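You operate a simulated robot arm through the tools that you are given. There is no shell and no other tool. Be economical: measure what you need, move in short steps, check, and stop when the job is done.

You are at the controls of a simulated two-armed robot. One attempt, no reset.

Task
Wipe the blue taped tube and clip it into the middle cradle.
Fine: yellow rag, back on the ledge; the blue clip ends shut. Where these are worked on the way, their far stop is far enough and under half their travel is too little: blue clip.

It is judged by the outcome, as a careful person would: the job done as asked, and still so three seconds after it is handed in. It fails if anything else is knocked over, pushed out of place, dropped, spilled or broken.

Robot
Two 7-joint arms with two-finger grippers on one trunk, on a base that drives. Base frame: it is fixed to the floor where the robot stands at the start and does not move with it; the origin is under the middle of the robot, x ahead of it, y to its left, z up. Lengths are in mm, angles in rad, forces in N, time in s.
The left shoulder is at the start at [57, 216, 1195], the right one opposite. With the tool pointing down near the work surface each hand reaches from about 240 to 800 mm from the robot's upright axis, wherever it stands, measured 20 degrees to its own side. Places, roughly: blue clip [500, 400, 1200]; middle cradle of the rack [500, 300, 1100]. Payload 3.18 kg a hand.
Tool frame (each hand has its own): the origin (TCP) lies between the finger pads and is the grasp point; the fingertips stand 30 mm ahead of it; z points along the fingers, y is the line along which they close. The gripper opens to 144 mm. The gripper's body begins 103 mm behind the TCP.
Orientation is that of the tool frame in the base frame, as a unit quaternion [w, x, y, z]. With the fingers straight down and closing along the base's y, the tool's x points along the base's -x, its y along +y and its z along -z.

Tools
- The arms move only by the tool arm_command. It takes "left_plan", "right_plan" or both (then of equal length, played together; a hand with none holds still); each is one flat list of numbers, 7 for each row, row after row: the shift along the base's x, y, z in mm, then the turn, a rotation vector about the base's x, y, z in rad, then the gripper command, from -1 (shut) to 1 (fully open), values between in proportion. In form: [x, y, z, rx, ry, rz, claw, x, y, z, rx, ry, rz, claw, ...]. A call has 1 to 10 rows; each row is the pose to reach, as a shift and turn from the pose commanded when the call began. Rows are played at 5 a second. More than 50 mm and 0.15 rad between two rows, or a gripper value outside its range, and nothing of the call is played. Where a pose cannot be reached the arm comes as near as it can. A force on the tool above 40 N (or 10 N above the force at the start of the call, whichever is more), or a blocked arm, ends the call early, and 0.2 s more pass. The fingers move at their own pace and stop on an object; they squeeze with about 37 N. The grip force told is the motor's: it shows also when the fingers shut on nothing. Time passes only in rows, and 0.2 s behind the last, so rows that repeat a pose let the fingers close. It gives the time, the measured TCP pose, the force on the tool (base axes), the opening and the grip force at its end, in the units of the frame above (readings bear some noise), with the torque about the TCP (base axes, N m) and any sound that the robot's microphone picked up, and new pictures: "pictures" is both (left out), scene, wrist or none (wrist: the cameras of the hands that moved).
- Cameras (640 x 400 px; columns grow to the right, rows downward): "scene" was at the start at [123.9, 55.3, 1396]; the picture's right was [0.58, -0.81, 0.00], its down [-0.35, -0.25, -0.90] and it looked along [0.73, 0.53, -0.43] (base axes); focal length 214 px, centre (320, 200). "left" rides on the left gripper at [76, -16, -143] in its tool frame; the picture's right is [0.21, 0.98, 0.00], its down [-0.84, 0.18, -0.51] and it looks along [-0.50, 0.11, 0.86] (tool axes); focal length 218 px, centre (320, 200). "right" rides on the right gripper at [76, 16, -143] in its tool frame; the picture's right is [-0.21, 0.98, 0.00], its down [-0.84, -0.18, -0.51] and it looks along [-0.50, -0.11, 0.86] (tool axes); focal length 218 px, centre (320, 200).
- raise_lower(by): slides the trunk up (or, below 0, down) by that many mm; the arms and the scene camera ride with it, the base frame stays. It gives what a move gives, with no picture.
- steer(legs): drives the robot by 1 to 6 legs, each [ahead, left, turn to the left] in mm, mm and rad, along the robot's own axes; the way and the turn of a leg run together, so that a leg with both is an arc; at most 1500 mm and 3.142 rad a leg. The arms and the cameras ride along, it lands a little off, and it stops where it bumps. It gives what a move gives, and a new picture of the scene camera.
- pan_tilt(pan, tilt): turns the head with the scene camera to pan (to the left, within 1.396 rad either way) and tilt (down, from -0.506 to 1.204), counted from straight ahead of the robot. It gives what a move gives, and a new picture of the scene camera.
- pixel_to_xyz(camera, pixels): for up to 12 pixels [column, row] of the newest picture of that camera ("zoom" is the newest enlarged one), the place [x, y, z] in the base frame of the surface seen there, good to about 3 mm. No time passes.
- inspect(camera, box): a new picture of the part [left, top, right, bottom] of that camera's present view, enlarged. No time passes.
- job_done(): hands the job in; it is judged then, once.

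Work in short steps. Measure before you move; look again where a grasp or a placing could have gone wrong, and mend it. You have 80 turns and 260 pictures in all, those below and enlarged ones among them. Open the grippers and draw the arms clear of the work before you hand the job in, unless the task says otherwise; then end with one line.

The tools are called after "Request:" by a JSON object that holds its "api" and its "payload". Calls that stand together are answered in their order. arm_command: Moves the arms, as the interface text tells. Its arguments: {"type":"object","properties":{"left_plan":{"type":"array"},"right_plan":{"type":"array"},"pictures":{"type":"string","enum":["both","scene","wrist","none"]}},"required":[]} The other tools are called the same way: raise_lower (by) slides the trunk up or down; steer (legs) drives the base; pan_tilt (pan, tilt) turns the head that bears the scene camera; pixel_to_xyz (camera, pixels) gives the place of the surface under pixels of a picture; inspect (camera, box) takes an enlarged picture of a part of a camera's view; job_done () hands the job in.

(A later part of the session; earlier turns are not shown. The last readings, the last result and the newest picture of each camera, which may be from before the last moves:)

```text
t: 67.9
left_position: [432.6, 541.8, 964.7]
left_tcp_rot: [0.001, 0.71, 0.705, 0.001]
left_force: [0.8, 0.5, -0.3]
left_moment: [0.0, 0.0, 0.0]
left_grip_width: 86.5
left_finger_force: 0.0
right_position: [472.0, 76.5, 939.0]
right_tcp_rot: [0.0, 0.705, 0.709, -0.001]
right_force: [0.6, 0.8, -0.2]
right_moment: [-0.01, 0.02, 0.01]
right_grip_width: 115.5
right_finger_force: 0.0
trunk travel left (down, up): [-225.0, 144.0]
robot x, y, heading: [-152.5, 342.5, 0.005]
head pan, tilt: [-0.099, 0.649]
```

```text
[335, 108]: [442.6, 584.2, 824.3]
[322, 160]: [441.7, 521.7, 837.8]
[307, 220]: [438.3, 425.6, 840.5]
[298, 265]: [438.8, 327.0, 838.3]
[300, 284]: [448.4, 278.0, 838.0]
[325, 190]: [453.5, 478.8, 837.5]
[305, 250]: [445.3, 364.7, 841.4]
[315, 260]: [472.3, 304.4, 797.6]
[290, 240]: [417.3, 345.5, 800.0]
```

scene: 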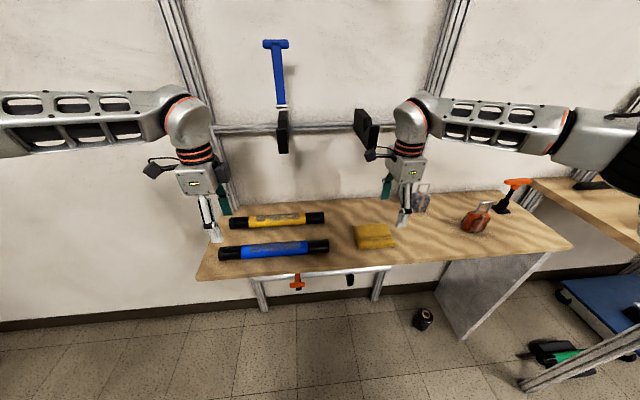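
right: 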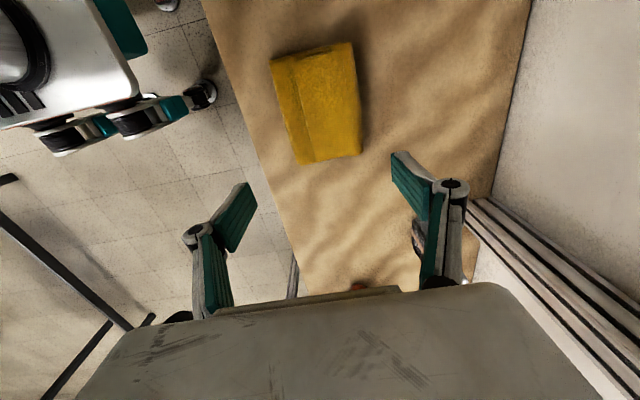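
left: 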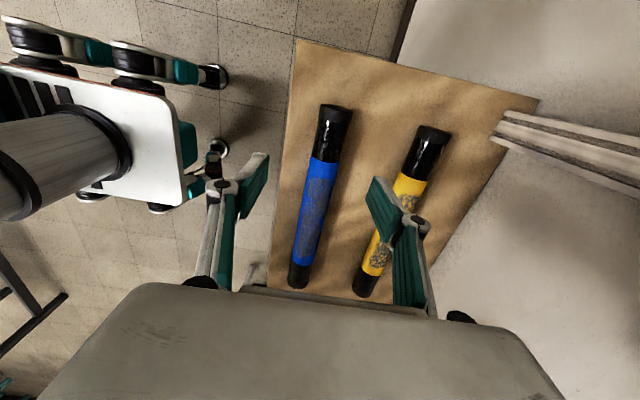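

Rag centre ≈[480,115], top 815–830 on ledge z 799; tube axis ≈x 441, y 275–587, top 840. I lower both hands: left to the tube's left black end (y≈555), right onto the rag, and close.

Request:
{"api": "arm_command", "payload": {"left_plan": [8, 5, -30, 0, 0, 0, 0.2, 8, 13, -65, 0, 0, 0, 0.2, 8, 13, -100, 0, 0, 0, 0.2, 8, 13, -131, 0, 0, 0, 0.2, 8, 13, -131, 0, 0, 0, -1, 8, 13, -131, 0, 0, 0, -1, 8, 13, -131, 0, 0, 0, -1], "right_plan": [8, 10, -25, 0, 0, 0, 0.6, 8, 14, -50, 0, 0, 0, 0.6, 8, 14, -80, 0, 0, 0, 0.6, 8, 14, -103, 0, 0, 0, 0.6, 8, 14, -103, 0, 0, 0, -1, 8, 14, -103, 0, 0, 0, -1, 8, 14, -103, 0, 0, 0, -1]}}

```text
t: 69.5
left_position: [427.5, 566.9, 839.3]
left_tcp_rot: [0.002, 0.71, 0.704, 0.0]
left_force: [-0.3, -0.4, 0.2]
left_moment: [-0.22, 0.06, -0.06]
left_grip_width: 39.3
left_finger_force: 36.8
left hand out of reach, approached as far as the arm can: row 3, 4, 5, 6, 7
right_position: [479.1, 89.9, 835.4]
right_tcp_rot: [0.0, 0.706, 0.708, -0.001]
right_force: [0.2, -0.1, -0.8]
right_moment: [-0.03, -0.01, -0.06]
right_grip_width: 81.5
right_finger_force: 37.8
trunk travel left (down, up): [-225.0, 144.0]
robot x, y, heading: [-153.9, 339.6, 0.001]
head pan, tilt: [-0.099, 0.649]
```

scene: 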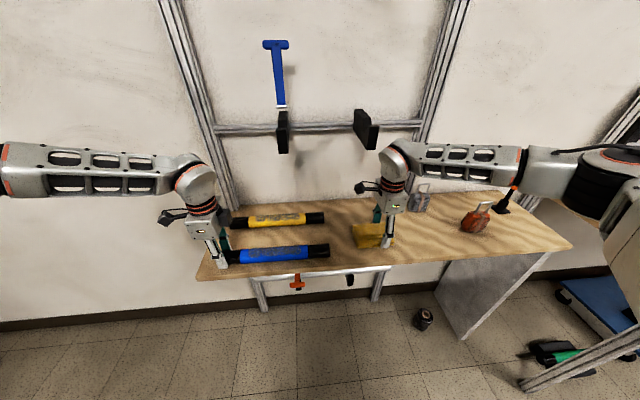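
right: 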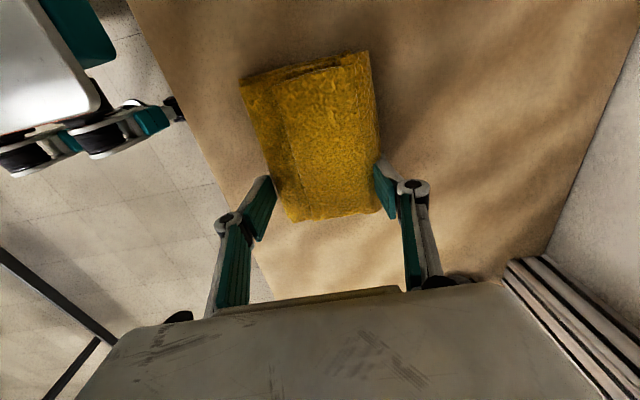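
left: 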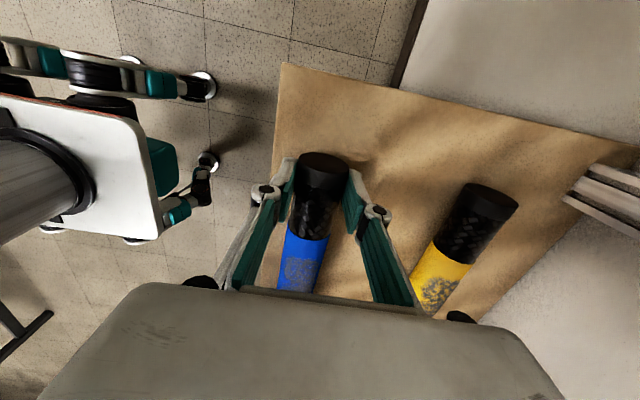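

Left grips the tube (39 mm) and right holds the rag (81 mm). I lift the rag, leaning the right hand back 0.2 rad for clearance from the brackets, move it toward the tube (x≈400, y 300), and re-measure the tube.

Request:
{"api": "arm_command", "payload": {"right_plan": [-5, 0, 40, 0, 0, 0, -1, -20, 10, 75, 0, -0.07, 0, -1, -40, 40, 85, 0, -0.14, 0, -1, -60, 80, 85, 0, -0.2, 0, -1, -70, 120, 85, 0, -0.2, 0, -1, -70, 160, 85, 0, -0.2, 0, -1]}}

Request:
{"api": "pixel_to_xyz", "payload": {"camera": "scene", "pixels": [[235, 257], [260, 251], [285, 249], [310, 247], [320, 246], [252, 246], [300, 243]]}}

Request:
{"api": "inspect", "payload": {"camera": "scene", "box": [190, 180, 410, 310]}}

```text
t: 70.9
left_position: [428.4, 568.6, 840.9]
left_tcp_rot: [0.002, 0.71, 0.704, 0.001]
left_force: [-0.7, 1.3, -0.6]
left_moment: [-0.53, 0.0, 0.01]
left_grip_width: 39.4
left_finger_force: 36.8
right_position: [406.2, 254.0, 924.2]
right_tcp_rot: [0.071, 0.703, 0.704, 0.069]
right_force: [-0.1, 0.6, -0.5]
right_moment: [-0.05, -0.01, -0.02]
right_grip_width: 81.6
right_finger_force: 36.6
trunk travel left (down, up): [-225.0, 144.0]
robot x, y, heading: [-151.0, 342.4, 0.005]
head pan, tilt: [-0.099, 0.649]
```

scene: 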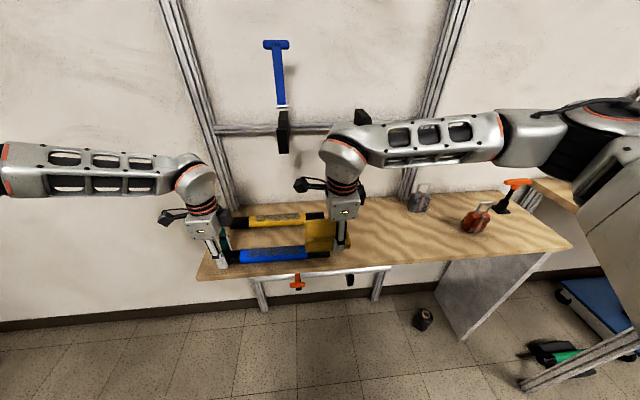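
right: 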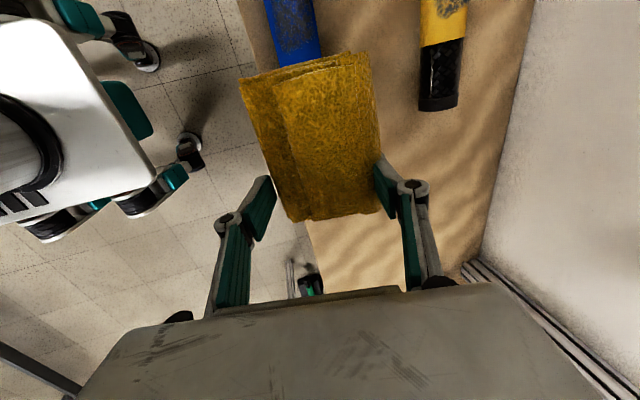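

```text
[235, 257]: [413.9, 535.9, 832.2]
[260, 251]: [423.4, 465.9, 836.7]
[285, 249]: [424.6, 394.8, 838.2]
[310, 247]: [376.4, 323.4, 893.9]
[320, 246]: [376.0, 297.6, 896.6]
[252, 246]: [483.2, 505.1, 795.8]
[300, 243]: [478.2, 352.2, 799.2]
```

```text
2.91 times, centred on (300, 245) of scene
```

zoom: 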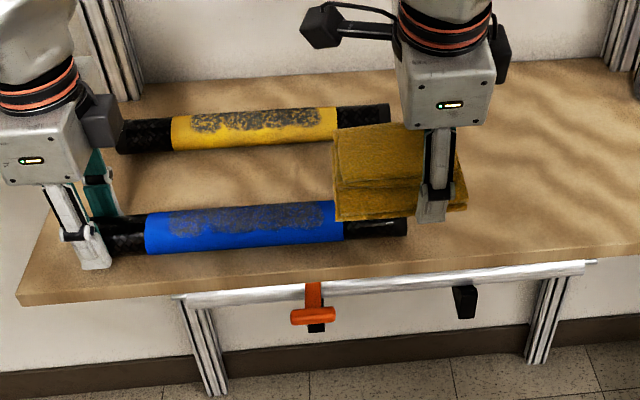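

The tube top is at z≈839, axis x from 430 (left) to ~441 (right). I bring the rag over x 438, y 290 and lower it onto the tube, watching force.

Request:
{"api": "arm_command", "payload": {"right_plan": [16, 15, 0, 0, 0, 0, -1, 32, 36, -20, 0, 0, 0, -1, 32, 36, -40, 0, 0, 0, -1, 32, 36, -46, 0, 0, 0, -1, 32, 36, -50, 0, 0, 0, -1, 32, 36, -53, 0, 0, 0, -1], "pictures": "wrist"}}

```text
t: 72.3
left_position: [427.5, 567.4, 843.2]
left_tcp_rot: [0.003, 0.709, 0.705, 0.002]
left_force: [0.3, 2.0, -5.4]
left_moment: [0.66, -0.32, 0.25]
left_grip_width: 39.3
left_finger_force: 37.1
right_position: [442.0, 286.1, 874.1]
right_tcp_rot: [0.073, 0.702, 0.705, 0.074]
right_force: [3.2, -1.8, 37.3]
right_moment: [0.16, 0.74, -0.01]
right_grip_width: 82.9
right_finger_force: 37.3
trunk travel left (down, up): [-225.0, 144.0]
robot x, y, heading: [-152.3, 344.0, 0.0]
head pan, tilt: [-0.099, 0.649]
```

right: 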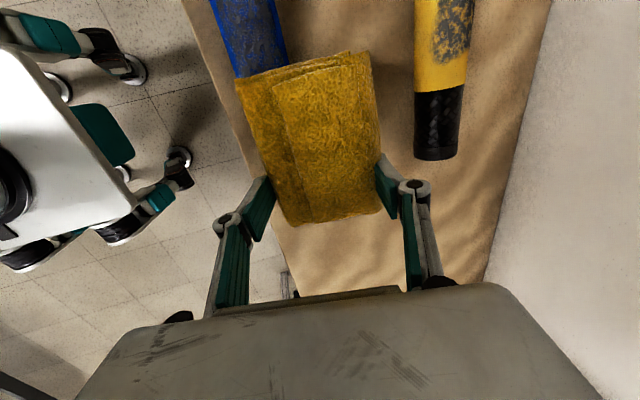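

Contact at ~37 N; I ease off 2 mm and stroke along the tube over the dirt, and back.

Request:
{"api": "arm_command", "payload": {"right_plan": [-2, 0, 2, 0, 0, 0, -1, -3, 30, 2, 0, 0, 0, -1, -5, 60, 2, 0, 0, 0, -1, -6, 90, 2, 0, 0, 0, -1, -8, 120, 2, 0, 0, 0, -1, -9, 145, 2, 0, 0, 0, -1, -8, 110, 2, 0, 0, 0, -1, -6, 75, 2, 0, 0, 0, -1, -4, 40, 2, 0, 0, 0, -1, -2, 0, 2, 0, 0, 0, -1]}}

Request:
{"api": "inspect", "payload": {"camera": "scene", "box": [190, 180, 410, 310]}}

```text
t: 74.5
left_position: [427.0, 565.7, 842.8]
left_tcp_rot: [0.003, 0.711, 0.703, 0.001]
left_force: [0.7, -17.2, -3.7]
left_moment: [-0.16, 0.06, 0.15]
left_grip_width: 39.3
left_finger_force: 37.0
right_position: [439.0, 285.2, 872.1]
right_tcp_rot: [0.07, 0.703, 0.704, 0.072]
right_force: [-3.2, 8.4, 26.8]
right_moment: [1.03, 0.7, -0.18]
right_grip_width: 83.1
right_finger_force: 36.5
trunk travel left (down, up): [-225.0, 144.0]
robot x, y, heading: [-150.4, 344.0, -0.004]
head pan, tilt: [-0.099, 0.649]
```

scene: 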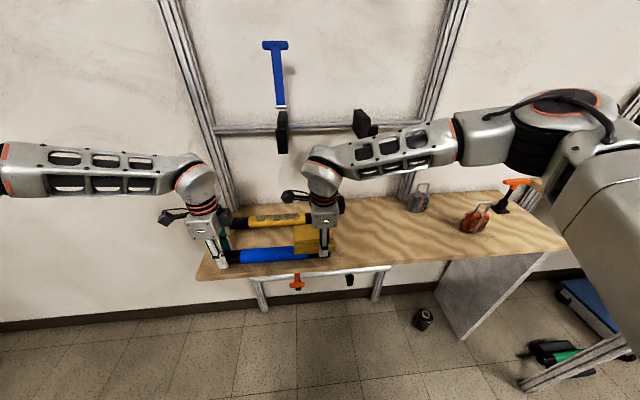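
right: 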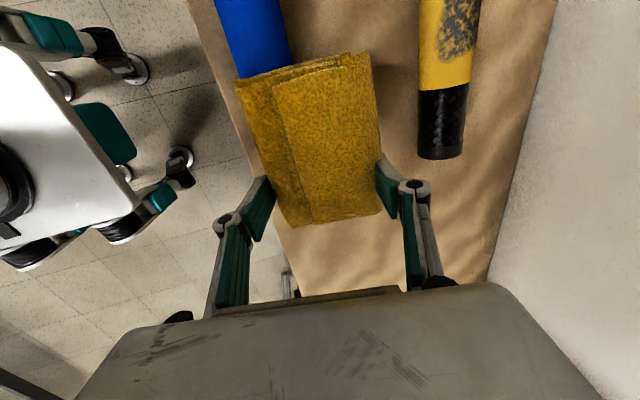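

```text
2.91 times, centred on (300, 245) of scene
```

zoom: 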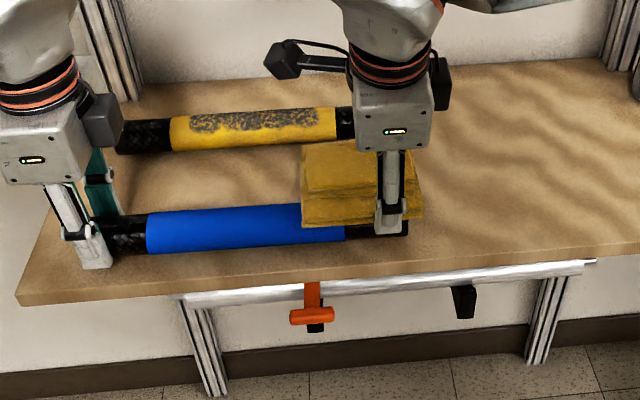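

The blue tape is clean. I lift the rag and carry it back to its old spot on the ledge (TCP [479,90,836]).

Request:
{"api": "arm_command", "payload": {"right_plan": [-5, 0, 30, 0, 0, 0, -1, -10, -20, 55, 0, 0, 0, -1, -5, -65, 55, 0, 0, 0, -1, 5, -110, 55, 0, 0.07, 0, -1, 20, -150, 55, 0, 0.14, 0, -1, 35, -185, 45, 0, 0.2, 0, -1, 40, -195, 10, 0, 0.2, 0, -1, 40, -195, -20, 0, 0.2, 0, -1, 40, -195, -35, 0, 0.2, 0, -1], "pictures": "scene"}}

```text
t: 76.5
left_position: [427.6, 567.3, 841.7]
left_tcp_rot: [0.003, 0.71, 0.704, 0.001]
left_force: [-1.5, 0.2, 0.0]
left_moment: [0.25, 0.03, 0.01]
left_grip_width: 39.4
left_finger_force: 36.7
right_position: [480.5, 89.6, 835.8]
right_tcp_rot: [-0.001, 0.706, 0.708, -0.001]
right_force: [0.1, 0.3, -0.2]
right_moment: [-0.03, 0.04, -0.05]
right_grip_width: 82.7
right_finger_force: 37.0
trunk travel left (down, up): [-225.0, 144.0]
robot x, y, heading: [-151.6, 344.7, 0.006]
head pan, tilt: [-0.099, 0.649]
```

scene: 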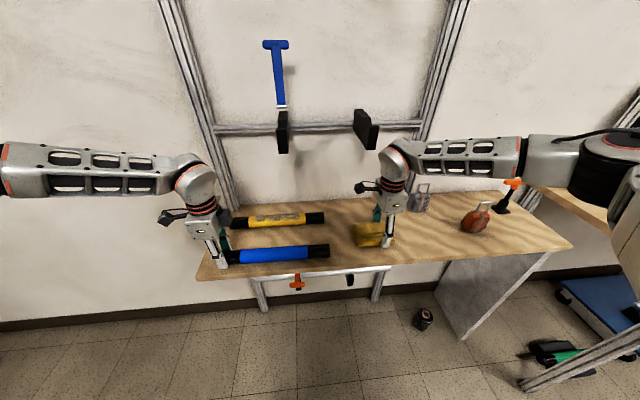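

The rag is at its old spot. I lower 2 mm, release it and rise clear.

Request:
{"api": "arm_command", "payload": {"right_plan": [0, 0, -2, 0, 0, 0, -1, 0, 0, -2, 0, 0, 0, 0.6, 0, 0, -2, 0, 0, 0, 0.6, 0, 0, 30, 0, 0, 0, 0.6, 0, 0, 70, 0, 0, 0, 0.6, -20, 20, 110, 0, 0, 0, 0.5, -40, 60, 120, 0, 0, 0, 0.3, -60, 100, 120, 0, 0, 0, 0.15, -70, 145, 120, 0, 0, 0, 0.15]}}

```text
t: 78.0
left_position: [428.1, 567.1, 840.1]
left_tcp_rot: [0.002, 0.71, 0.704, 0.001]
left_force: [-0.7, 0.6, 0.3]
left_moment: [0.21, -0.07, -0.01]
left_grip_width: 39.1
left_finger_force: 37.1
right_position: [457.7, 113.2, 950.0]
right_tcp_rot: [0.002, 0.718, 0.696, -0.002]
right_force: [2.5, -7.0, -3.8]
right_moment: [1.12, 0.62, -0.44]
right_grip_width: 93.7
right_finger_force: 0.2
trunk travel left (down, up): [-225.0, 144.0]
robot x, y, heading: [-151.9, 340.5, -0.002]
head pan, tilt: [-0.099, 0.649]
stopped in row 7 (right hand): the force on the tool passed its limit at 59 N (the readings are from after the stop); the commanded pose is now the measured one
```

scene: 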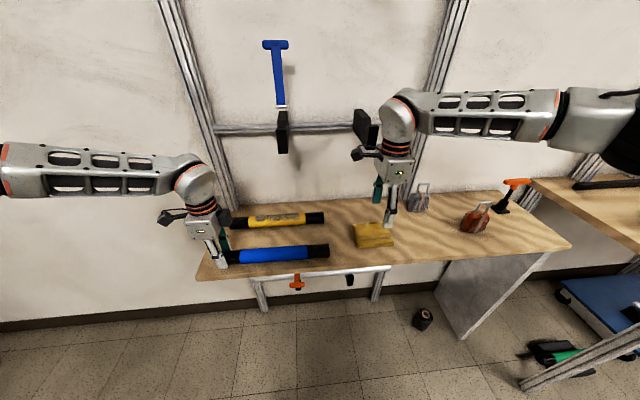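
right: 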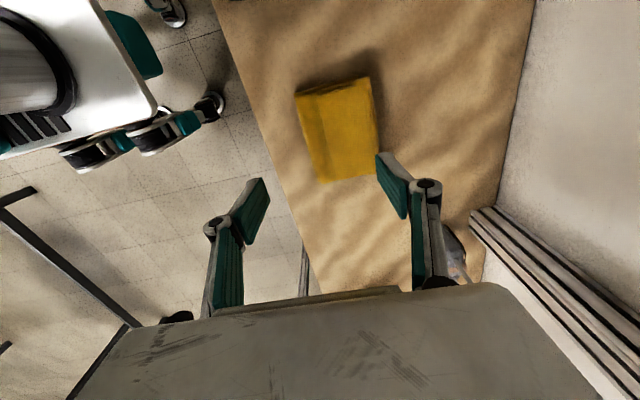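

The wrist brushed the right bracket while moving left; the bracket looks unmoved. I back away (−y, −x) and go round in front of it at x≈385.

Request:
{"api": "arm_command", "payload": {"right_plan": [-5, -30, -5, 0, 0, 0, 0.15, -40, -35, -10, 0, 0, 0, 0.15, -80, -30, -10, 0, 0, 0, 0.15, -85, 10, -10, 0, 0, 0, 0.15, -85, 55, -10, 0, 0, 0, 0.15, -85, 100, -10, 0, 0, 0, 0.15, -85, 145, -10, 0, 0, 0, 0.15, -85, 190, -20, 0, 0, 0, 0.15, -75, 235, -20, 0, 0, 0, 0.15, -60, 270, -20, 0, 0, 0, 0.15]}}

Request:
{"api": "inspect", "payload": {"camera": "scene", "box": [180, 30, 440, 190]}}

Request:
{"api": "pixel_to_xyz", "payload": {"camera": "scene", "pixels": [[355, 125], [370, 118], [372, 145], [283, 120], [283, 145]]}}

```text
t: 80.2
left_position: [428.7, 568.4, 840.9]
left_tcp_rot: [0.002, 0.71, 0.704, 0.001]
left_force: [0.3, 1.9, 0.3]
left_moment: [0.27, -0.01, 0.04]
left_grip_width: 39.4
left_finger_force: 37.3
right_position: [395.7, 382.9, 930.5]
right_tcp_rot: [0.002, 0.717, 0.697, -0.003]
right_force: [0.4, 0.1, 0.6]
right_moment: [0.0, -0.03, 0.02]
right_grip_width: 82.7
right_finger_force: 0.1
trunk travel left (down, up): [-225.0, 144.0]
robot x, y, heading: [-152.5, 340.6, 0.005]
head pan, tilt: [-0.099, 0.649]
```

scene: 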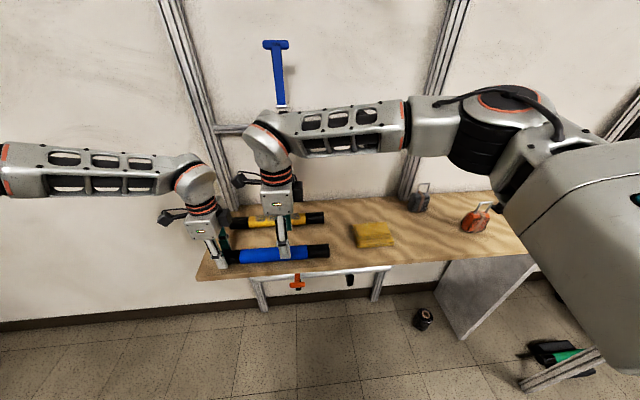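
right: 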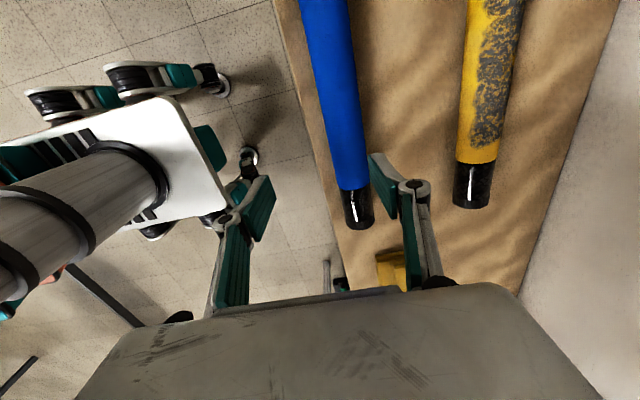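

```text
2.46 times, centred on (310, 110) of scene
```

zoom: 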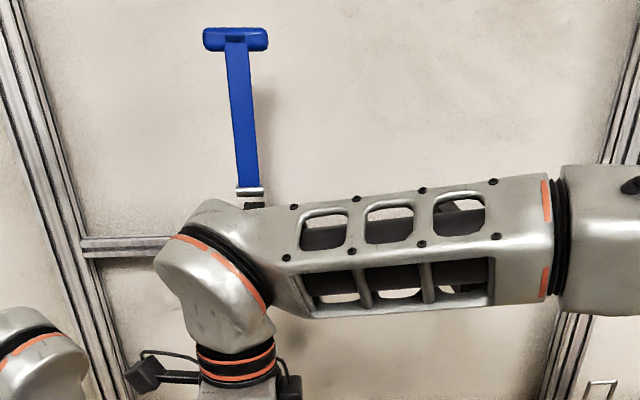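

```text
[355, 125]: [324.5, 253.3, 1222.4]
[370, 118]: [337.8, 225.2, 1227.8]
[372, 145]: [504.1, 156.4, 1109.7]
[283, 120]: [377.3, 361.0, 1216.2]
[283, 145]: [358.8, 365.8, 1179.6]
```

The right hand hovers near the tube. I measure the tube top line for the grasp.

Request:
{"api": "pixel_to_xyz", "payload": {"camera": "right", "pixels": [[358, 222], [352, 180], [343, 140], [335, 100], [328, 60], [320, 20]]}}

```text
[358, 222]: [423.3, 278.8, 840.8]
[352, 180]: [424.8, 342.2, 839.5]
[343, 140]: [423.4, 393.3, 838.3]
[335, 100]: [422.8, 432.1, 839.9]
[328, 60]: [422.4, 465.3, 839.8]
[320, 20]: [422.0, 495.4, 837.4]
```

The tube lies straight along y at x≈424. I lower the right hand to grip it at y≈391, then open and lift off the left hand.

Request:
{"api": "arm_command", "payload": {"right_plan": [15, 8, -10, 0, 0, 0.028, 0.15, 29, 8, -40, 0, 0, 0.028, 0.15, 29, 8, -75, 0, 0, 0.028, 0.15, 29, 8, -97, 0, 0, 0.028, 0.15, 29, 8, -97, 0, 0, 0.028, -1, 29, 8, -97, 0, 0, 0.028, -1, 29, 8, -97, 0, 0, 0.028, -1], "pictures": "none"}}

Request:
{"api": "arm_command", "payload": {"left_plan": [0, 0, 0, 0, 0, 0, 0.3, 0, 0, 0, 0, 0, 0, 0.3, 0, 0, 40, 0, 0, 0, 0.3, 0, 10, 80, 0, 0, 0, 0.3, -20, 40, 120, 0, 0, 0, 0.3, -40, 80, 140, 0, 0, 0, 0.3]}}

```text
t: 81.8
left_position: [428.8, 568.2, 840.9]
left_tcp_rot: [0.002, 0.71, 0.704, 0.0]
left_force: [-0.3, -1.7, 0.6]
left_moment: [-0.07, -0.04, 0.29]
left_grip_width: 39.3
left_finger_force: 37.4
right_position: [426.5, 392.6, 830.4]
right_tcp_rot: [0.003, 0.707, 0.707, -0.003]
right_force: [0.2, 1.7, -1.4]
right_moment: [0.06, -0.05, -0.33]
right_grip_width: 38.7
right_finger_force: 37.3
trunk travel left (down, up): [-225.0, 144.0]
robot x, y, heading: [-150.4, 339.8, 0.004]
head pan, tilt: [-0.099, 0.649]
```

```text
refused: row 5 steps farther than a row can; nothing moved
```

The right grip holds (38.7 mm). I repeat the left release with shorter steps.

Request:
{"api": "arm_command", "payload": {"left_plan": [0, 0, 0, 0, 0, 0, 0.3, 0, 0, 0, 0, 0, 0, 0.3, 0, 0, 40, 0, 0, 0, 0.3, 0, 10, 80, 0, 0, 0, 0.3, -15, 35, 110, 0, 0, 0, 0.3, -30, 70, 130, 0, 0, 0, 0.3, -50, 100, 150, 0, 0, 0, 0.3], "pictures": "scene"}}

```text
t: 83.4
left_position: [376.0, 670.7, 991.5]
left_tcp_rot: [0.002, 0.71, 0.704, 0.001]
left_force: [0.6, 0.5, -0.5]
left_moment: [-0.02, -0.01, 0.01]
left_grip_width: 93.6
left_finger_force: 0.1
right_position: [426.9, 392.2, 833.1]
right_tcp_rot: [0.002, 0.707, 0.707, -0.003]
right_force: [0.3, 0.7, -0.3]
right_moment: [-0.09, -0.01, 0.03]
right_grip_width: 38.9
right_finger_force: 36.7
trunk travel left (down, up): [-225.0, 144.0]
robot x, y, heading: [-152.0, 343.5, -0.001]
head pan, tilt: [-0.099, 0.649]
```

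scene: 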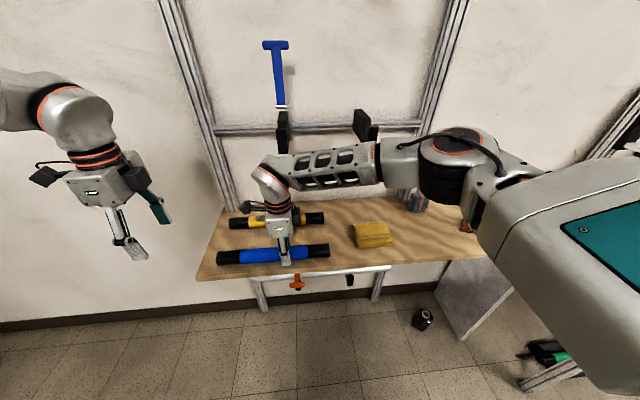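

I lift the tube gently, drawing it back to x≈370 in front of the rack and sliding toward y 225 (tube centre will be +39 from the TCP).

Request:
{"api": "arm_command", "payload": {"right_plan": [0, 0, 20, 0, 0, 0, -1, -10, 0, 50, 0, 0, 0, -1, -30, 0, 80, 0, 0, 0, -1, -55, -10, 110, 0, -0.08, 0, -1, -60, -40, 140, 0, -0.16, 0, -1, -60, -70, 170, 0, -0.24, 0, -1, -60, -100, 200, 0, -0.32, 0, -1, -60, -130, 230, 0, -0.4, 0, -1, -60, -150, 260, 0, -0.45, 0, -1, -60, -167, 290, 0, -0.5, 0, -1]}}

```text
t: 85.6
left_position: [377.2, 669.2, 991.8]
left_tcp_rot: [0.003, 0.71, 0.704, 0.001]
left_force: [-0.2, -1.0, -0.2]
left_moment: [-0.05, 0.0, 0.0]
left_grip_width: 93.5
left_finger_force: 0.2
right_position: [365.6, 221.6, 1121.9]
right_tcp_rot: [0.177, 0.685, 0.685, 0.174]
right_force: [-0.3, 0.4, -1.1]
right_moment: [-0.04, 0.02, -0.03]
right_grip_width: 38.6
right_finger_force: 37.2
trunk travel left (down, up): [-225.0, 144.0]
robot x, y, heading: [-152.8, 343.4, 0.004]
head pan, tilt: [-0.099, 0.649]
```

scene: 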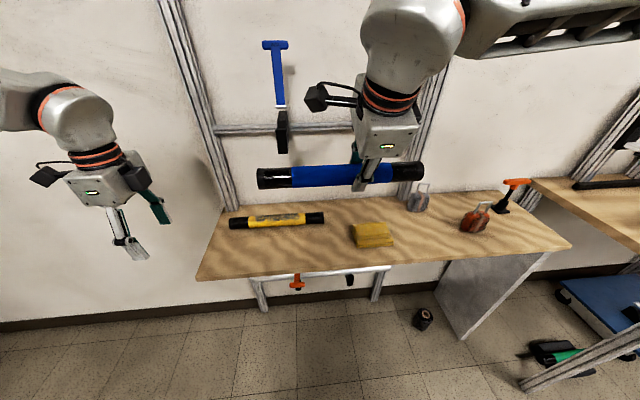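
right: 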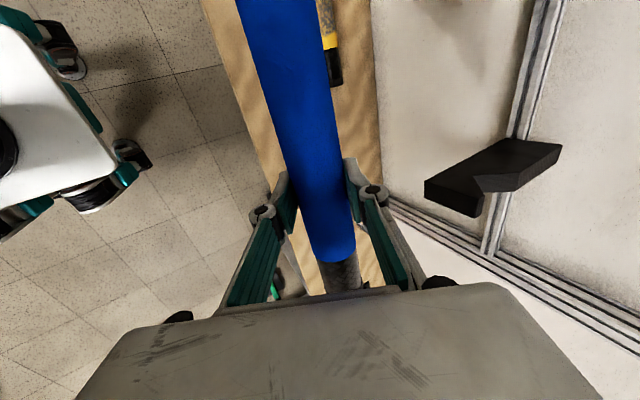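

The tube is held well and the tilt works. I measure the bracket notch from this view and from the scene.

Request:
{"api": "inspect", "payload": {"camera": "right", "box": [410, 120, 570, 230]}}

Request:
{"api": "pixel_to_xyz", "payload": {"camera": "zoom", "pixels": [[80, 260], [150, 220], [230, 190], [285, 190], [255, 235], [270, 215], [300, 240], [380, 130], [420, 260], [290, 270], [260, 200], [310, 200]]}}

Request:
{"api": "inspect", "payload": {"camera": "scene", "box": [260, 90, 340, 170]}}

```text
3.64 times, centred on (490, 175) of right
```

zoom: 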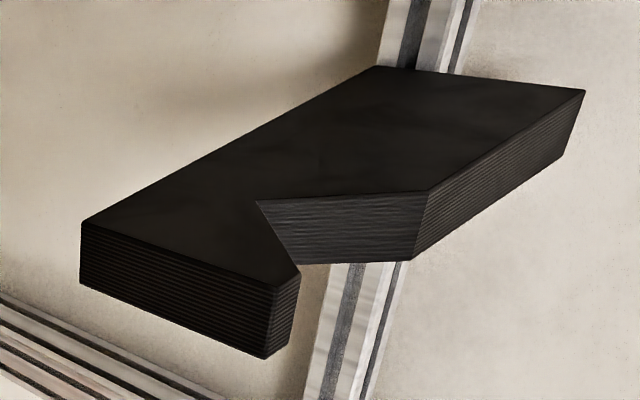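

```text
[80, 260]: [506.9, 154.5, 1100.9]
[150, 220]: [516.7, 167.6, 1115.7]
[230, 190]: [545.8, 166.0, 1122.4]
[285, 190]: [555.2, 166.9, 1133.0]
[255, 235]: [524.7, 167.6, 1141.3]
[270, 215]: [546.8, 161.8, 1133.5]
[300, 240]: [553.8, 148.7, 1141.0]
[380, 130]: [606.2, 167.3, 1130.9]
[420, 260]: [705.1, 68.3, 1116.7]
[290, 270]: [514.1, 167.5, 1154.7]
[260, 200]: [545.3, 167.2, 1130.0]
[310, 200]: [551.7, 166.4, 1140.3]
```

```text
5.00 times, centred on (300, 130) of scene
```

zoom: 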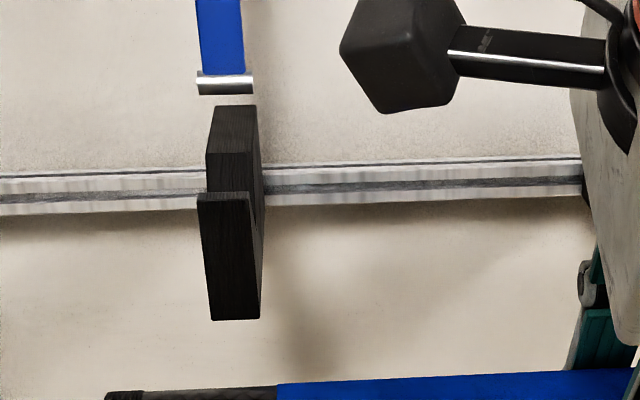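

The notch bottom is at [545,1130] (45° sides), so the tube axis goes to [545,·,1159] and the TCP to about [537,225,1169]. I rise to z 1203 with a bit more tilt, then go forward to above the notches.

Request:
{"api": "arm_command", "payload": {"right_plan": [0, 1, 30, 0, -0.08, 0, -1, 0, 2, 60, 0, -0.15, 0, -1, 5, 3, 81, 0, -0.15, 0, -1, 40, 3, 81, 0, -0.15, 0, -1, 75, 3, 81, 0, -0.15, 0, -1, 110, 3, 81, 0, -0.15, 0, -1, 140, 3, 81, 0, -0.15, 0, -1]}}

```text
t: 87.2
left_position: [377.5, 669.6, 990.3]
left_tcp_rot: [0.002, 0.71, 0.704, 0.0]
left_force: [0.2, -0.6, -0.5]
left_moment: [0.01, -0.05, -0.01]
left_grip_width: 93.6
left_finger_force: 0.1
right_position: [508.3, 228.7, 1202.3]
right_tcp_rot: [0.228, 0.671, 0.67, 0.224]
right_force: [-0.8, 0.4, -2.2]
right_moment: [-0.03, 0.03, -0.03]
right_grip_width: 38.6
right_finger_force: 36.4
trunk travel left (down, up): [-225.0, 144.0]
robot x, y, heading: [-149.7, 340.8, 0.002]
head pan, tilt: [-0.099, 0.649]
```

scene: 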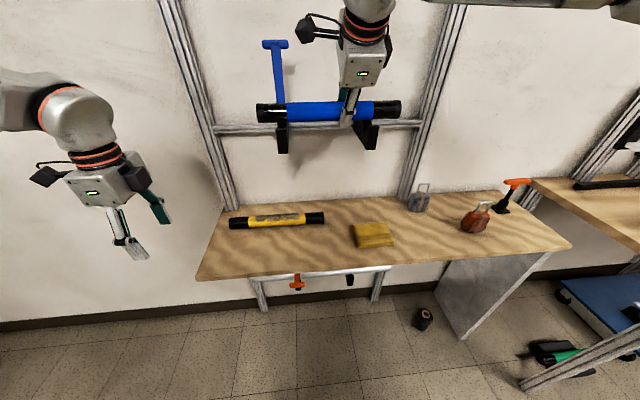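
right: 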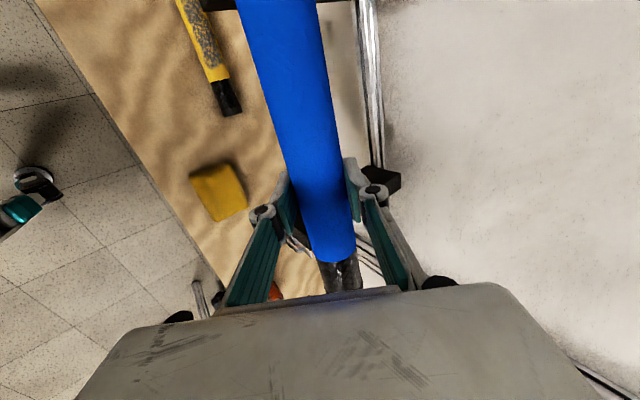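

I check where the tube actually is relative to both brackets before lowering.

Request:
{"api": "inspect", "payload": {"camera": "scene", "box": [240, 60, 420, 170]}}

Request:
{"api": "pixel_to_xyz", "payload": {"camera": "zoom", "pixels": [[70, 185], [120, 180], [200, 175], [300, 170], [460, 175], [520, 168], [560, 165], [100, 155], [200, 150], [300, 147], [500, 145]]}}

```text
3.56 times, centred on (330, 115) of scene
```

zoom: 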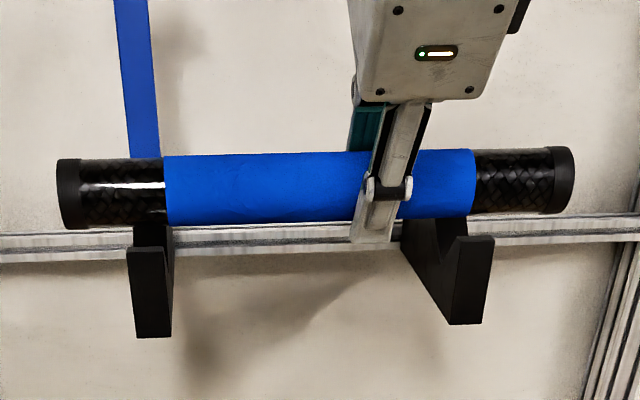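

```text
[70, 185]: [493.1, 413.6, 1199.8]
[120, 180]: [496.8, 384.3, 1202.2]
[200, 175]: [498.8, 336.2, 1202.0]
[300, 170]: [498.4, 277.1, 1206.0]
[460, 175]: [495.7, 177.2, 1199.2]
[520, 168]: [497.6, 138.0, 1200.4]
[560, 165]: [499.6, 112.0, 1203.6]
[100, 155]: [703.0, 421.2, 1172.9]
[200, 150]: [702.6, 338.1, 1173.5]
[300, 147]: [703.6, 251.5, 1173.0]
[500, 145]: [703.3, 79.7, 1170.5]
```

The tube is level, spanning y 108–418, as planned. I move 29 mm forward and lower it into the V notches.

Request:
{"api": "arm_command", "payload": {"right_plan": [15, -2, 0, 0, 0, 0, -1, 29, -3, 0, 0, 0, 0, -1, 29, -3, -12, 0, 0, 0, -1, 29, -3, -24, 0, 0, 0, -1, 29, -3, -30, 0, 0, 0, -1, 29, -3, -34, 0, 0, 0, -1]}}

Request:
{"api": "inspect", "payload": {"camera": "scene", "box": [240, 60, 420, 170]}}

```text
t: 88.6
left_position: [377.7, 670.1, 991.0]
left_tcp_rot: [0.002, 0.71, 0.704, 0.001]
left_force: [-0.1, 0.2, 0.4]
left_moment: [0.01, 0.0, -0.02]
left_grip_width: 93.5
left_finger_force: 0.1
right_position: [537.7, 223.0, 1168.8]
right_tcp_rot: [0.227, 0.671, 0.67, 0.224]
right_force: [1.5, 0.6, -1.0]
right_moment: [0.01, -0.03, -0.07]
right_grip_width: 38.9
right_finger_force: 36.8
trunk travel left (down, up): [-225.0, 144.0]
robot x, y, heading: [-153.0, 342.4, -0.0]
head pan, tilt: [-0.099, 0.649]
```

scene: 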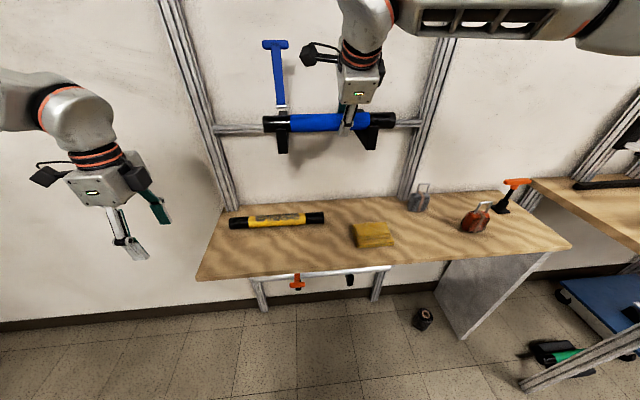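
right: 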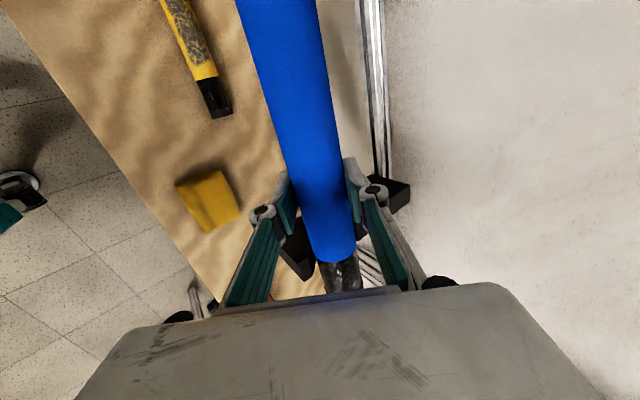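

```text
3.56 times, centred on (330, 115) of scene
```

zoom: 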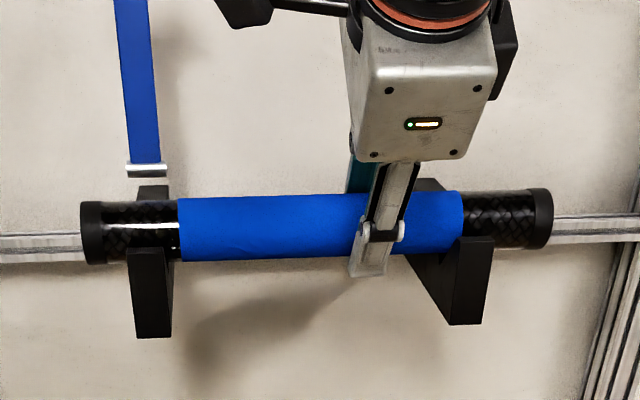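

The tube is inside the notches with no contact force yet. I lower 2 mm at a time until it seats.

Request:
{"api": "arm_command", "payload": {"right_plan": [0, 0, -2, 0, 0, 0, -1, 0, 0, -4, 0, 0, 0, -1, 0, 0, -4, 0, 0, 0, -1], "pictures": "none"}}

```text
t: 89.4
left_position: [378.1, 668.9, 991.9]
left_tcp_rot: [0.002, 0.71, 0.704, 0.001]
left_force: [0.4, -0.3, -0.6]
left_moment: [0.03, -0.01, -0.02]
left_grip_width: 93.5
left_finger_force: 0.0
right_position: [537.4, 225.3, 1168.8]
right_tcp_rot: [0.229, 0.67, 0.669, 0.226]
right_force: [11.5, -3.4, 21.1]
right_moment: [0.0, -0.22, 0.04]
right_grip_width: 38.5
right_finger_force: 37.1
trunk travel left (down, up): [-225.0, 144.0]
robot x, y, heading: [-153.2, 344.7, 0.002]
head pan, tilt: [-0.099, 0.649]
```

Seated (21 N reaction). I open the right fingers and withdraw along the tool axis.

Request:
{"api": "arm_command", "payload": {"right_plan": [0, 0, 2, 0, 0, 0, -1, 0, 0, 2, 0, 0, 0, 0, 0, 0, 2, 0, 0, 0, 0, -15, 0, 20, 0, 0, 0, 0, -33, 0, 44, 0, 0, 0, 0, -56, 0, 66, 0, 0, 0, 0, -90, 0, 80, 0, 0, 0, 0, -130, 0, 80, 0, 0, 0, 0], "pictures": "scene"}}

Request:
{"api": "inspect", "payload": {"camera": "scene", "box": [240, 20, 420, 170]}}

```text
t: 91.2
left_position: [376.1, 668.5, 992.4]
left_tcp_rot: [0.002, 0.71, 0.704, 0.0]
left_force: [0.2, 0.5, 0.7]
left_moment: [0.02, 0.0, 0.0]
left_grip_width: 93.5
left_finger_force: 0.0
right_position: [406.3, 226.5, 1246.8]
right_tcp_rot: [0.228, 0.67, 0.67, 0.223]
right_force: [-0.5, 0.1, 1.4]
right_moment: [0.0, -0.01, 0.02]
right_grip_width: 71.9
right_finger_force: 0.0
trunk travel left (down, up): [-225.0, 144.0]
robot x, y, heading: [-152.1, 342.8, 0.001]
head pan, tilt: [-0.099, 0.649]
```

scene: 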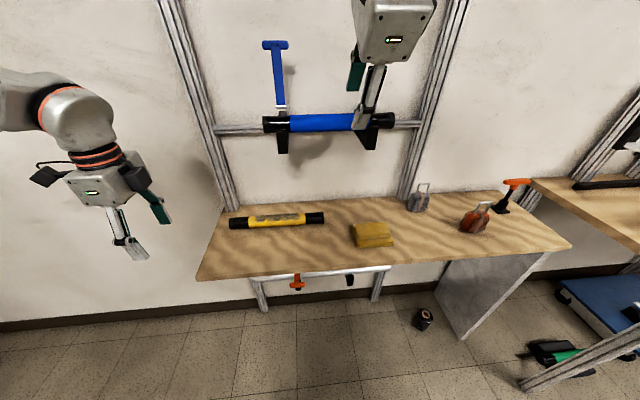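

```text
2.67 times, centred on (330, 95) of scene
```

zoom: 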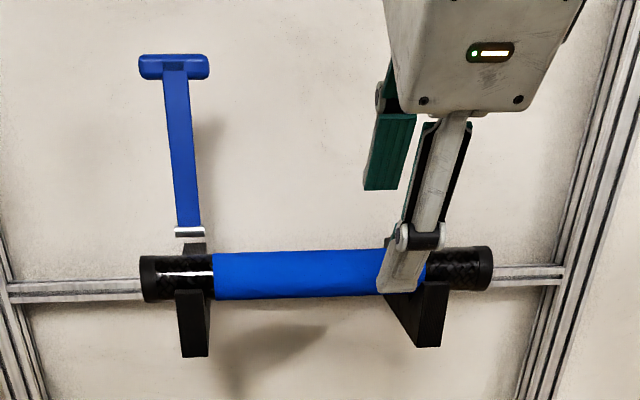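

The tube rests in both notches. To close the clip I'll use the right hand: spin it 90° about its own axis so the fingers close along y, while moving to y≈374 in front of the clip.

Request:
{"api": "arm_command", "payload": {"right_plan": [-5, 15, 5, -0.091, 0, 0.119, 0, -10, 30, 10, -0.1815, 0, 0.2388, 0, -10, 45, 15, -0.272, 0, 0.358, 0, -10, 60, 20, -0.363, 0, 0.4776, 0, -10, 75, 25, -0.4538, 0, 0.597, 0.1, -10, 90, 30, -0.5445, 0, 0.7164, 0.2, -10, 105, 35, -0.635, 0, 0.836, 0.3, -10, 120, 40, -0.726, 0, 0.955, 0.3, -10, 135, 45, -0.817, 0, 1.0746, 0.3, -10, 147, 50, -0.9075, 0, 1.194, 0.3]}}

```text
t: 93.4
left_position: [377.9, 670.3, 990.7]
left_tcp_rot: [0.002, 0.71, 0.704, 0.0]
left_force: [0.6, 0.5, -0.4]
left_moment: [0.0, 0.01, 0.02]
left_grip_width: 93.9
left_finger_force: 0.0
right_position: [396.4, 374.1, 1296.1]
right_tcp_rot: [0.323, 0.032, 0.946, 0.01]
right_force: [-0.4, -0.4, -0.2]
right_moment: [0.01, 0.01, 0.01]
right_grip_width: 93.9
right_finger_force: 0.0
trunk travel left (down, up): [-225.0, 144.0]
robot x, y, heading: [-155.0, 338.1, -0.004]
head pan, tilt: [-0.099, 0.649]
```

scene: 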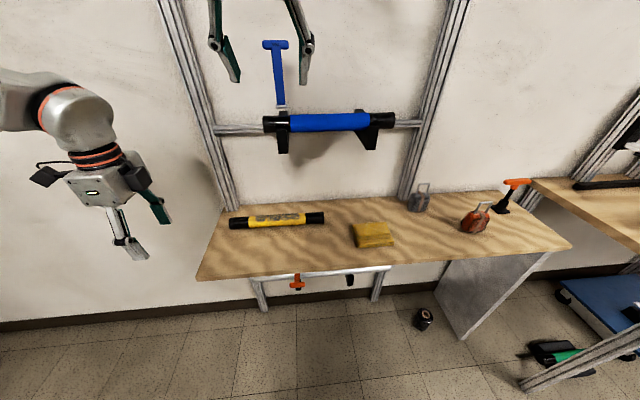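
right: 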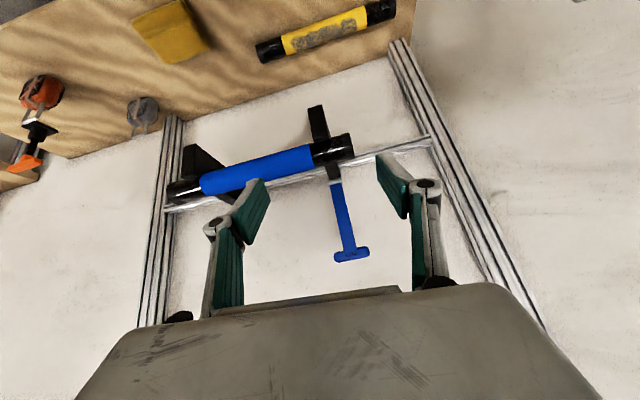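

The hand now straddles along y, reachable. I measure the clip bar at (350,255) from this view.

Request:
{"api": "pixel_to_xyz", "payload": {"camera": "right", "pixels": [[338, 255], [352, 254], [367, 252], [345, 235], [340, 205], [334, 180]]}}

Request:
{"api": "arm_command", "payload": {"right_plan": [10, 0, 0, -0.042, -0.1, 0.056, 0.3, 30, 0, 0, -0.042, -0.2, 0.056, 0.3, 50, 0, 0, -0.042, -0.3, 0.056, 0.3]}}

```text
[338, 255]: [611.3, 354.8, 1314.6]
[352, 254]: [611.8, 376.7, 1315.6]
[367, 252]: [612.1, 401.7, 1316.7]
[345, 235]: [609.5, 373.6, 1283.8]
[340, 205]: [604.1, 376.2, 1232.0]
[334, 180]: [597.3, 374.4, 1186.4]
```

```text
t: 94.2
left_position: [377.6, 668.8, 991.2]
left_tcp_rot: [0.001, 0.71, 0.704, 0.0]
left_force: [-0.1, 0.1, 0.9]
left_moment: [0.03, 0.0, 0.01]
left_grip_width: 93.6
left_finger_force: 0.1
right_position: [445.5, 373.2, 1294.9]
right_tcp_rot: [0.46, -0.002, 0.888, 0.006]
right_force: [-0.1, 0.6, 0.0]
right_moment: [-0.04, -0.03, 0.01]
right_grip_width: 93.4
right_finger_force: 0.2
trunk travel left (down, up): [-225.0, 144.0]
robot x, y, heading: [-151.4, 345.7, 0.001]
head pan, tilt: [-0.099, 0.649]
```

scene: 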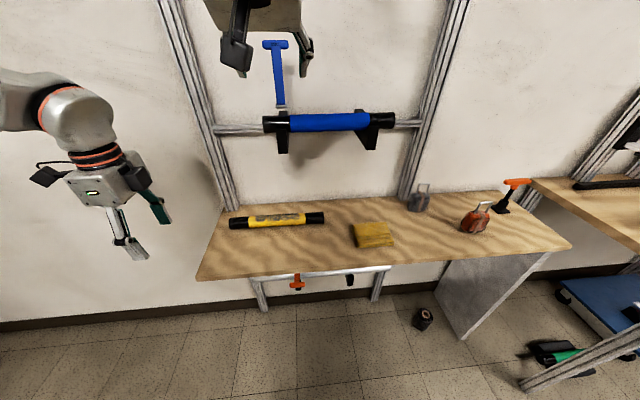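
right: 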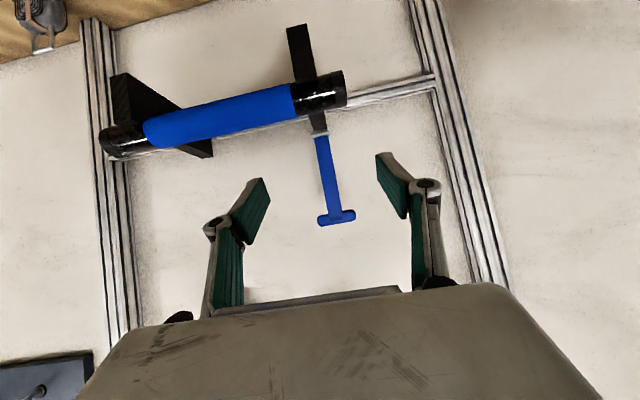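

The bar centre is ≈[616,377,1303]. I advance so the fingers straddle it, then close.

Request:
{"api": "arm_command", "payload": {"right_plan": [45, 2, 4, 0, 0, 0, 0.3, 90, 3, 8, 0, 0, 0, 0.3, 130, 3, 8, 0, 0, 0, 0.3, 167, 3, 8, 0, 0, 0, 0.3, 167, 3, 8, 0, 0, 0, 0.3]}}

```text
t: 95.4
left_position: [377.8, 669.3, 992.5]
left_tcp_rot: [0.002, 0.71, 0.704, 0.001]
left_force: [-0.2, 0.2, 0.3]
left_moment: [-0.01, -0.01, 0.01]
left_grip_width: 93.5
left_finger_force: 0.1
right_position: [613.5, 371.8, 1302.7]
right_tcp_rot: [0.46, -0.001, 0.888, 0.005]
right_force: [0.0, 0.2, -0.2]
right_moment: [0.03, -0.02, 0.0]
right_grip_width: 93.5
right_finger_force: 0.1
trunk travel left (down, up): [-225.0, 144.0]
robot x, y, heading: [-148.2, 339.2, 0.003]
head pan, tilt: [-0.099, 0.649]
```

scene: 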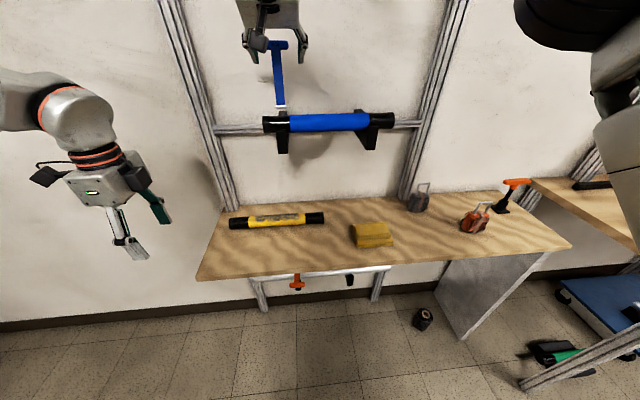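
right: 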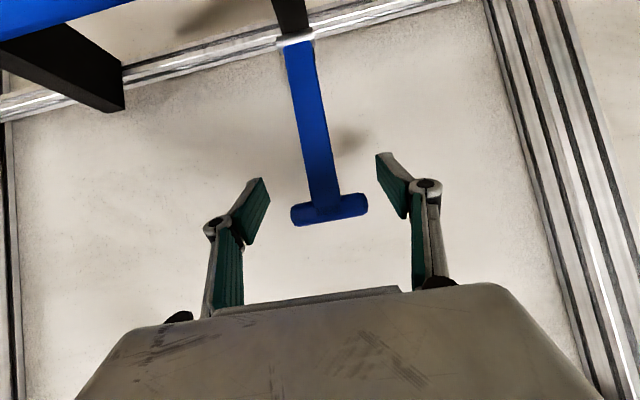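

The bar lies between the pads. I shift 4 mm in y, close, and swing the clip down to ~60°.

Request:
{"api": "arm_command", "payload": {"right_plan": [0, 4, 0, 0, 0, 0, 0.3, 0, 4, 0, 0, 0, 0, -1, 0, 4, 0, 0, 0, 0, -1, -10, 4, 1.5, 0, 0, 0, -1, -21, 4, 2, 0, 0, 0, -1, -31, 4, 1.5, 0, 0, 0, -1, -42, 4, 0, 0, 0, 0, -1, -52, 4, -2, 0, 0, 0, -1, -68, 4, -7.5, 0, 0, 0, -1, -81, 4, -14, 0, 0, 0, -1]}}

```text
t: 97.6
left_position: [378.8, 668.2, 991.3]
left_tcp_rot: [0.002, 0.709, 0.705, 0.001]
left_force: [-0.7, 0.6, -0.7]
left_moment: [-0.03, 0.01, -0.03]
left_grip_width: 93.6
left_finger_force: 0.1
right_position: [532.5, 375.0, 1289.9]
right_tcp_rot: [0.46, -0.001, 0.888, 0.005]
right_force: [6.8, -13.7, 6.0]
right_moment: [-0.09, -1.2, -0.13]
right_grip_width: 57.5
right_finger_force: 45.1
trunk travel left (down, up): [-225.0, 144.0]
robot x, y, heading: [-151.8, 342.4, -0.004]
head pan, tilt: [-0.099, 0.649]
```

scene: 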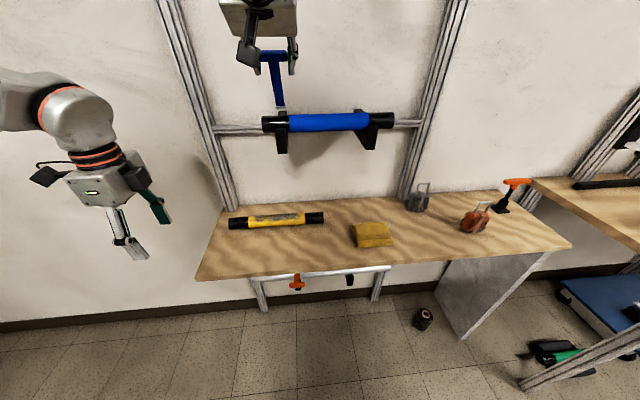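
right: 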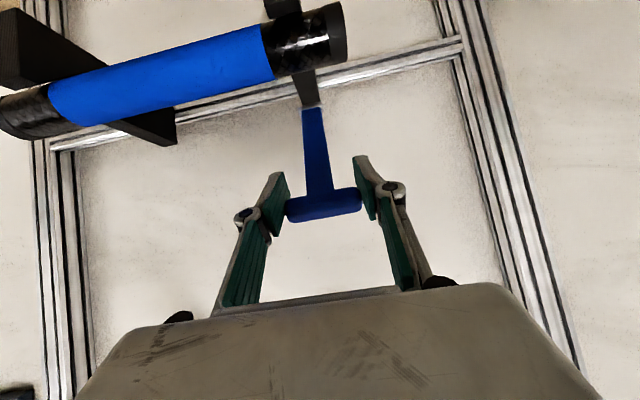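

The clip follows (≈60°). I continue the arc down to ~8°.

Request:
{"api": "arm_command", "payload": {"right_plan": [-8, 0, -6, 0, 0, 0, -1, -17, 0, -12, 0, 0, 0, -1, -25, 0, -19, 0, 0, 0, -1, -32, 0, -27, 0, 0, 0, -1, -38, 0, -35, 0, 0, 0, -1, -44, 0, -44, 0, 0, 0, -1, -49, 0, -53, 0, 0, 0, -1, -53, 0, -63, 0, 0, 0, -1, -56, 0, -73, 0, 0, 0, -1, -58, 0, -85, 0, 0, 0, -1]}}

```text
t: 99.8
left_position: [374.6, 665.9, 992.9]
left_tcp_rot: [0.001, 0.71, 0.704, 0.002]
left_force: [-0.4, -1.1, 1.1]
left_moment: [-0.02, 0.01, 0.02]
left_grip_width: 93.6
left_finger_force: 0.1
right_position: [473.7, 374.4, 1205.7]
right_tcp_rot: [0.46, 0.0, 0.888, 0.007]
right_force: [-3.6, -30.8, 10.0]
right_moment: [-0.1, -1.27, -0.39]
right_grip_width: 58.1
right_finger_force: 45.2
trunk travel left (down, up): [-225.0, 144.0]
robot x, y, heading: [-149.6, 345.4, 0.0]
head pan, tilt: [-0.099, 0.649]
```

scene: 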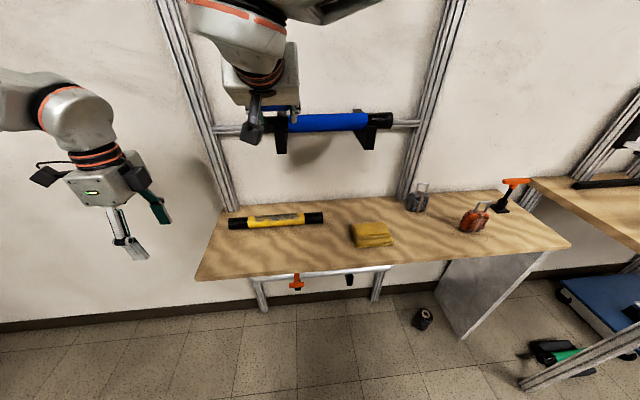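
right: 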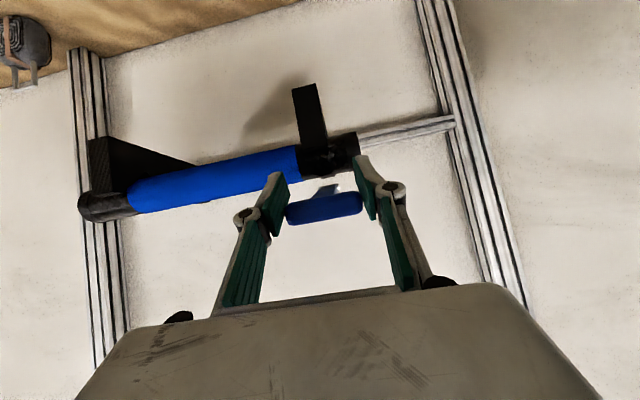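

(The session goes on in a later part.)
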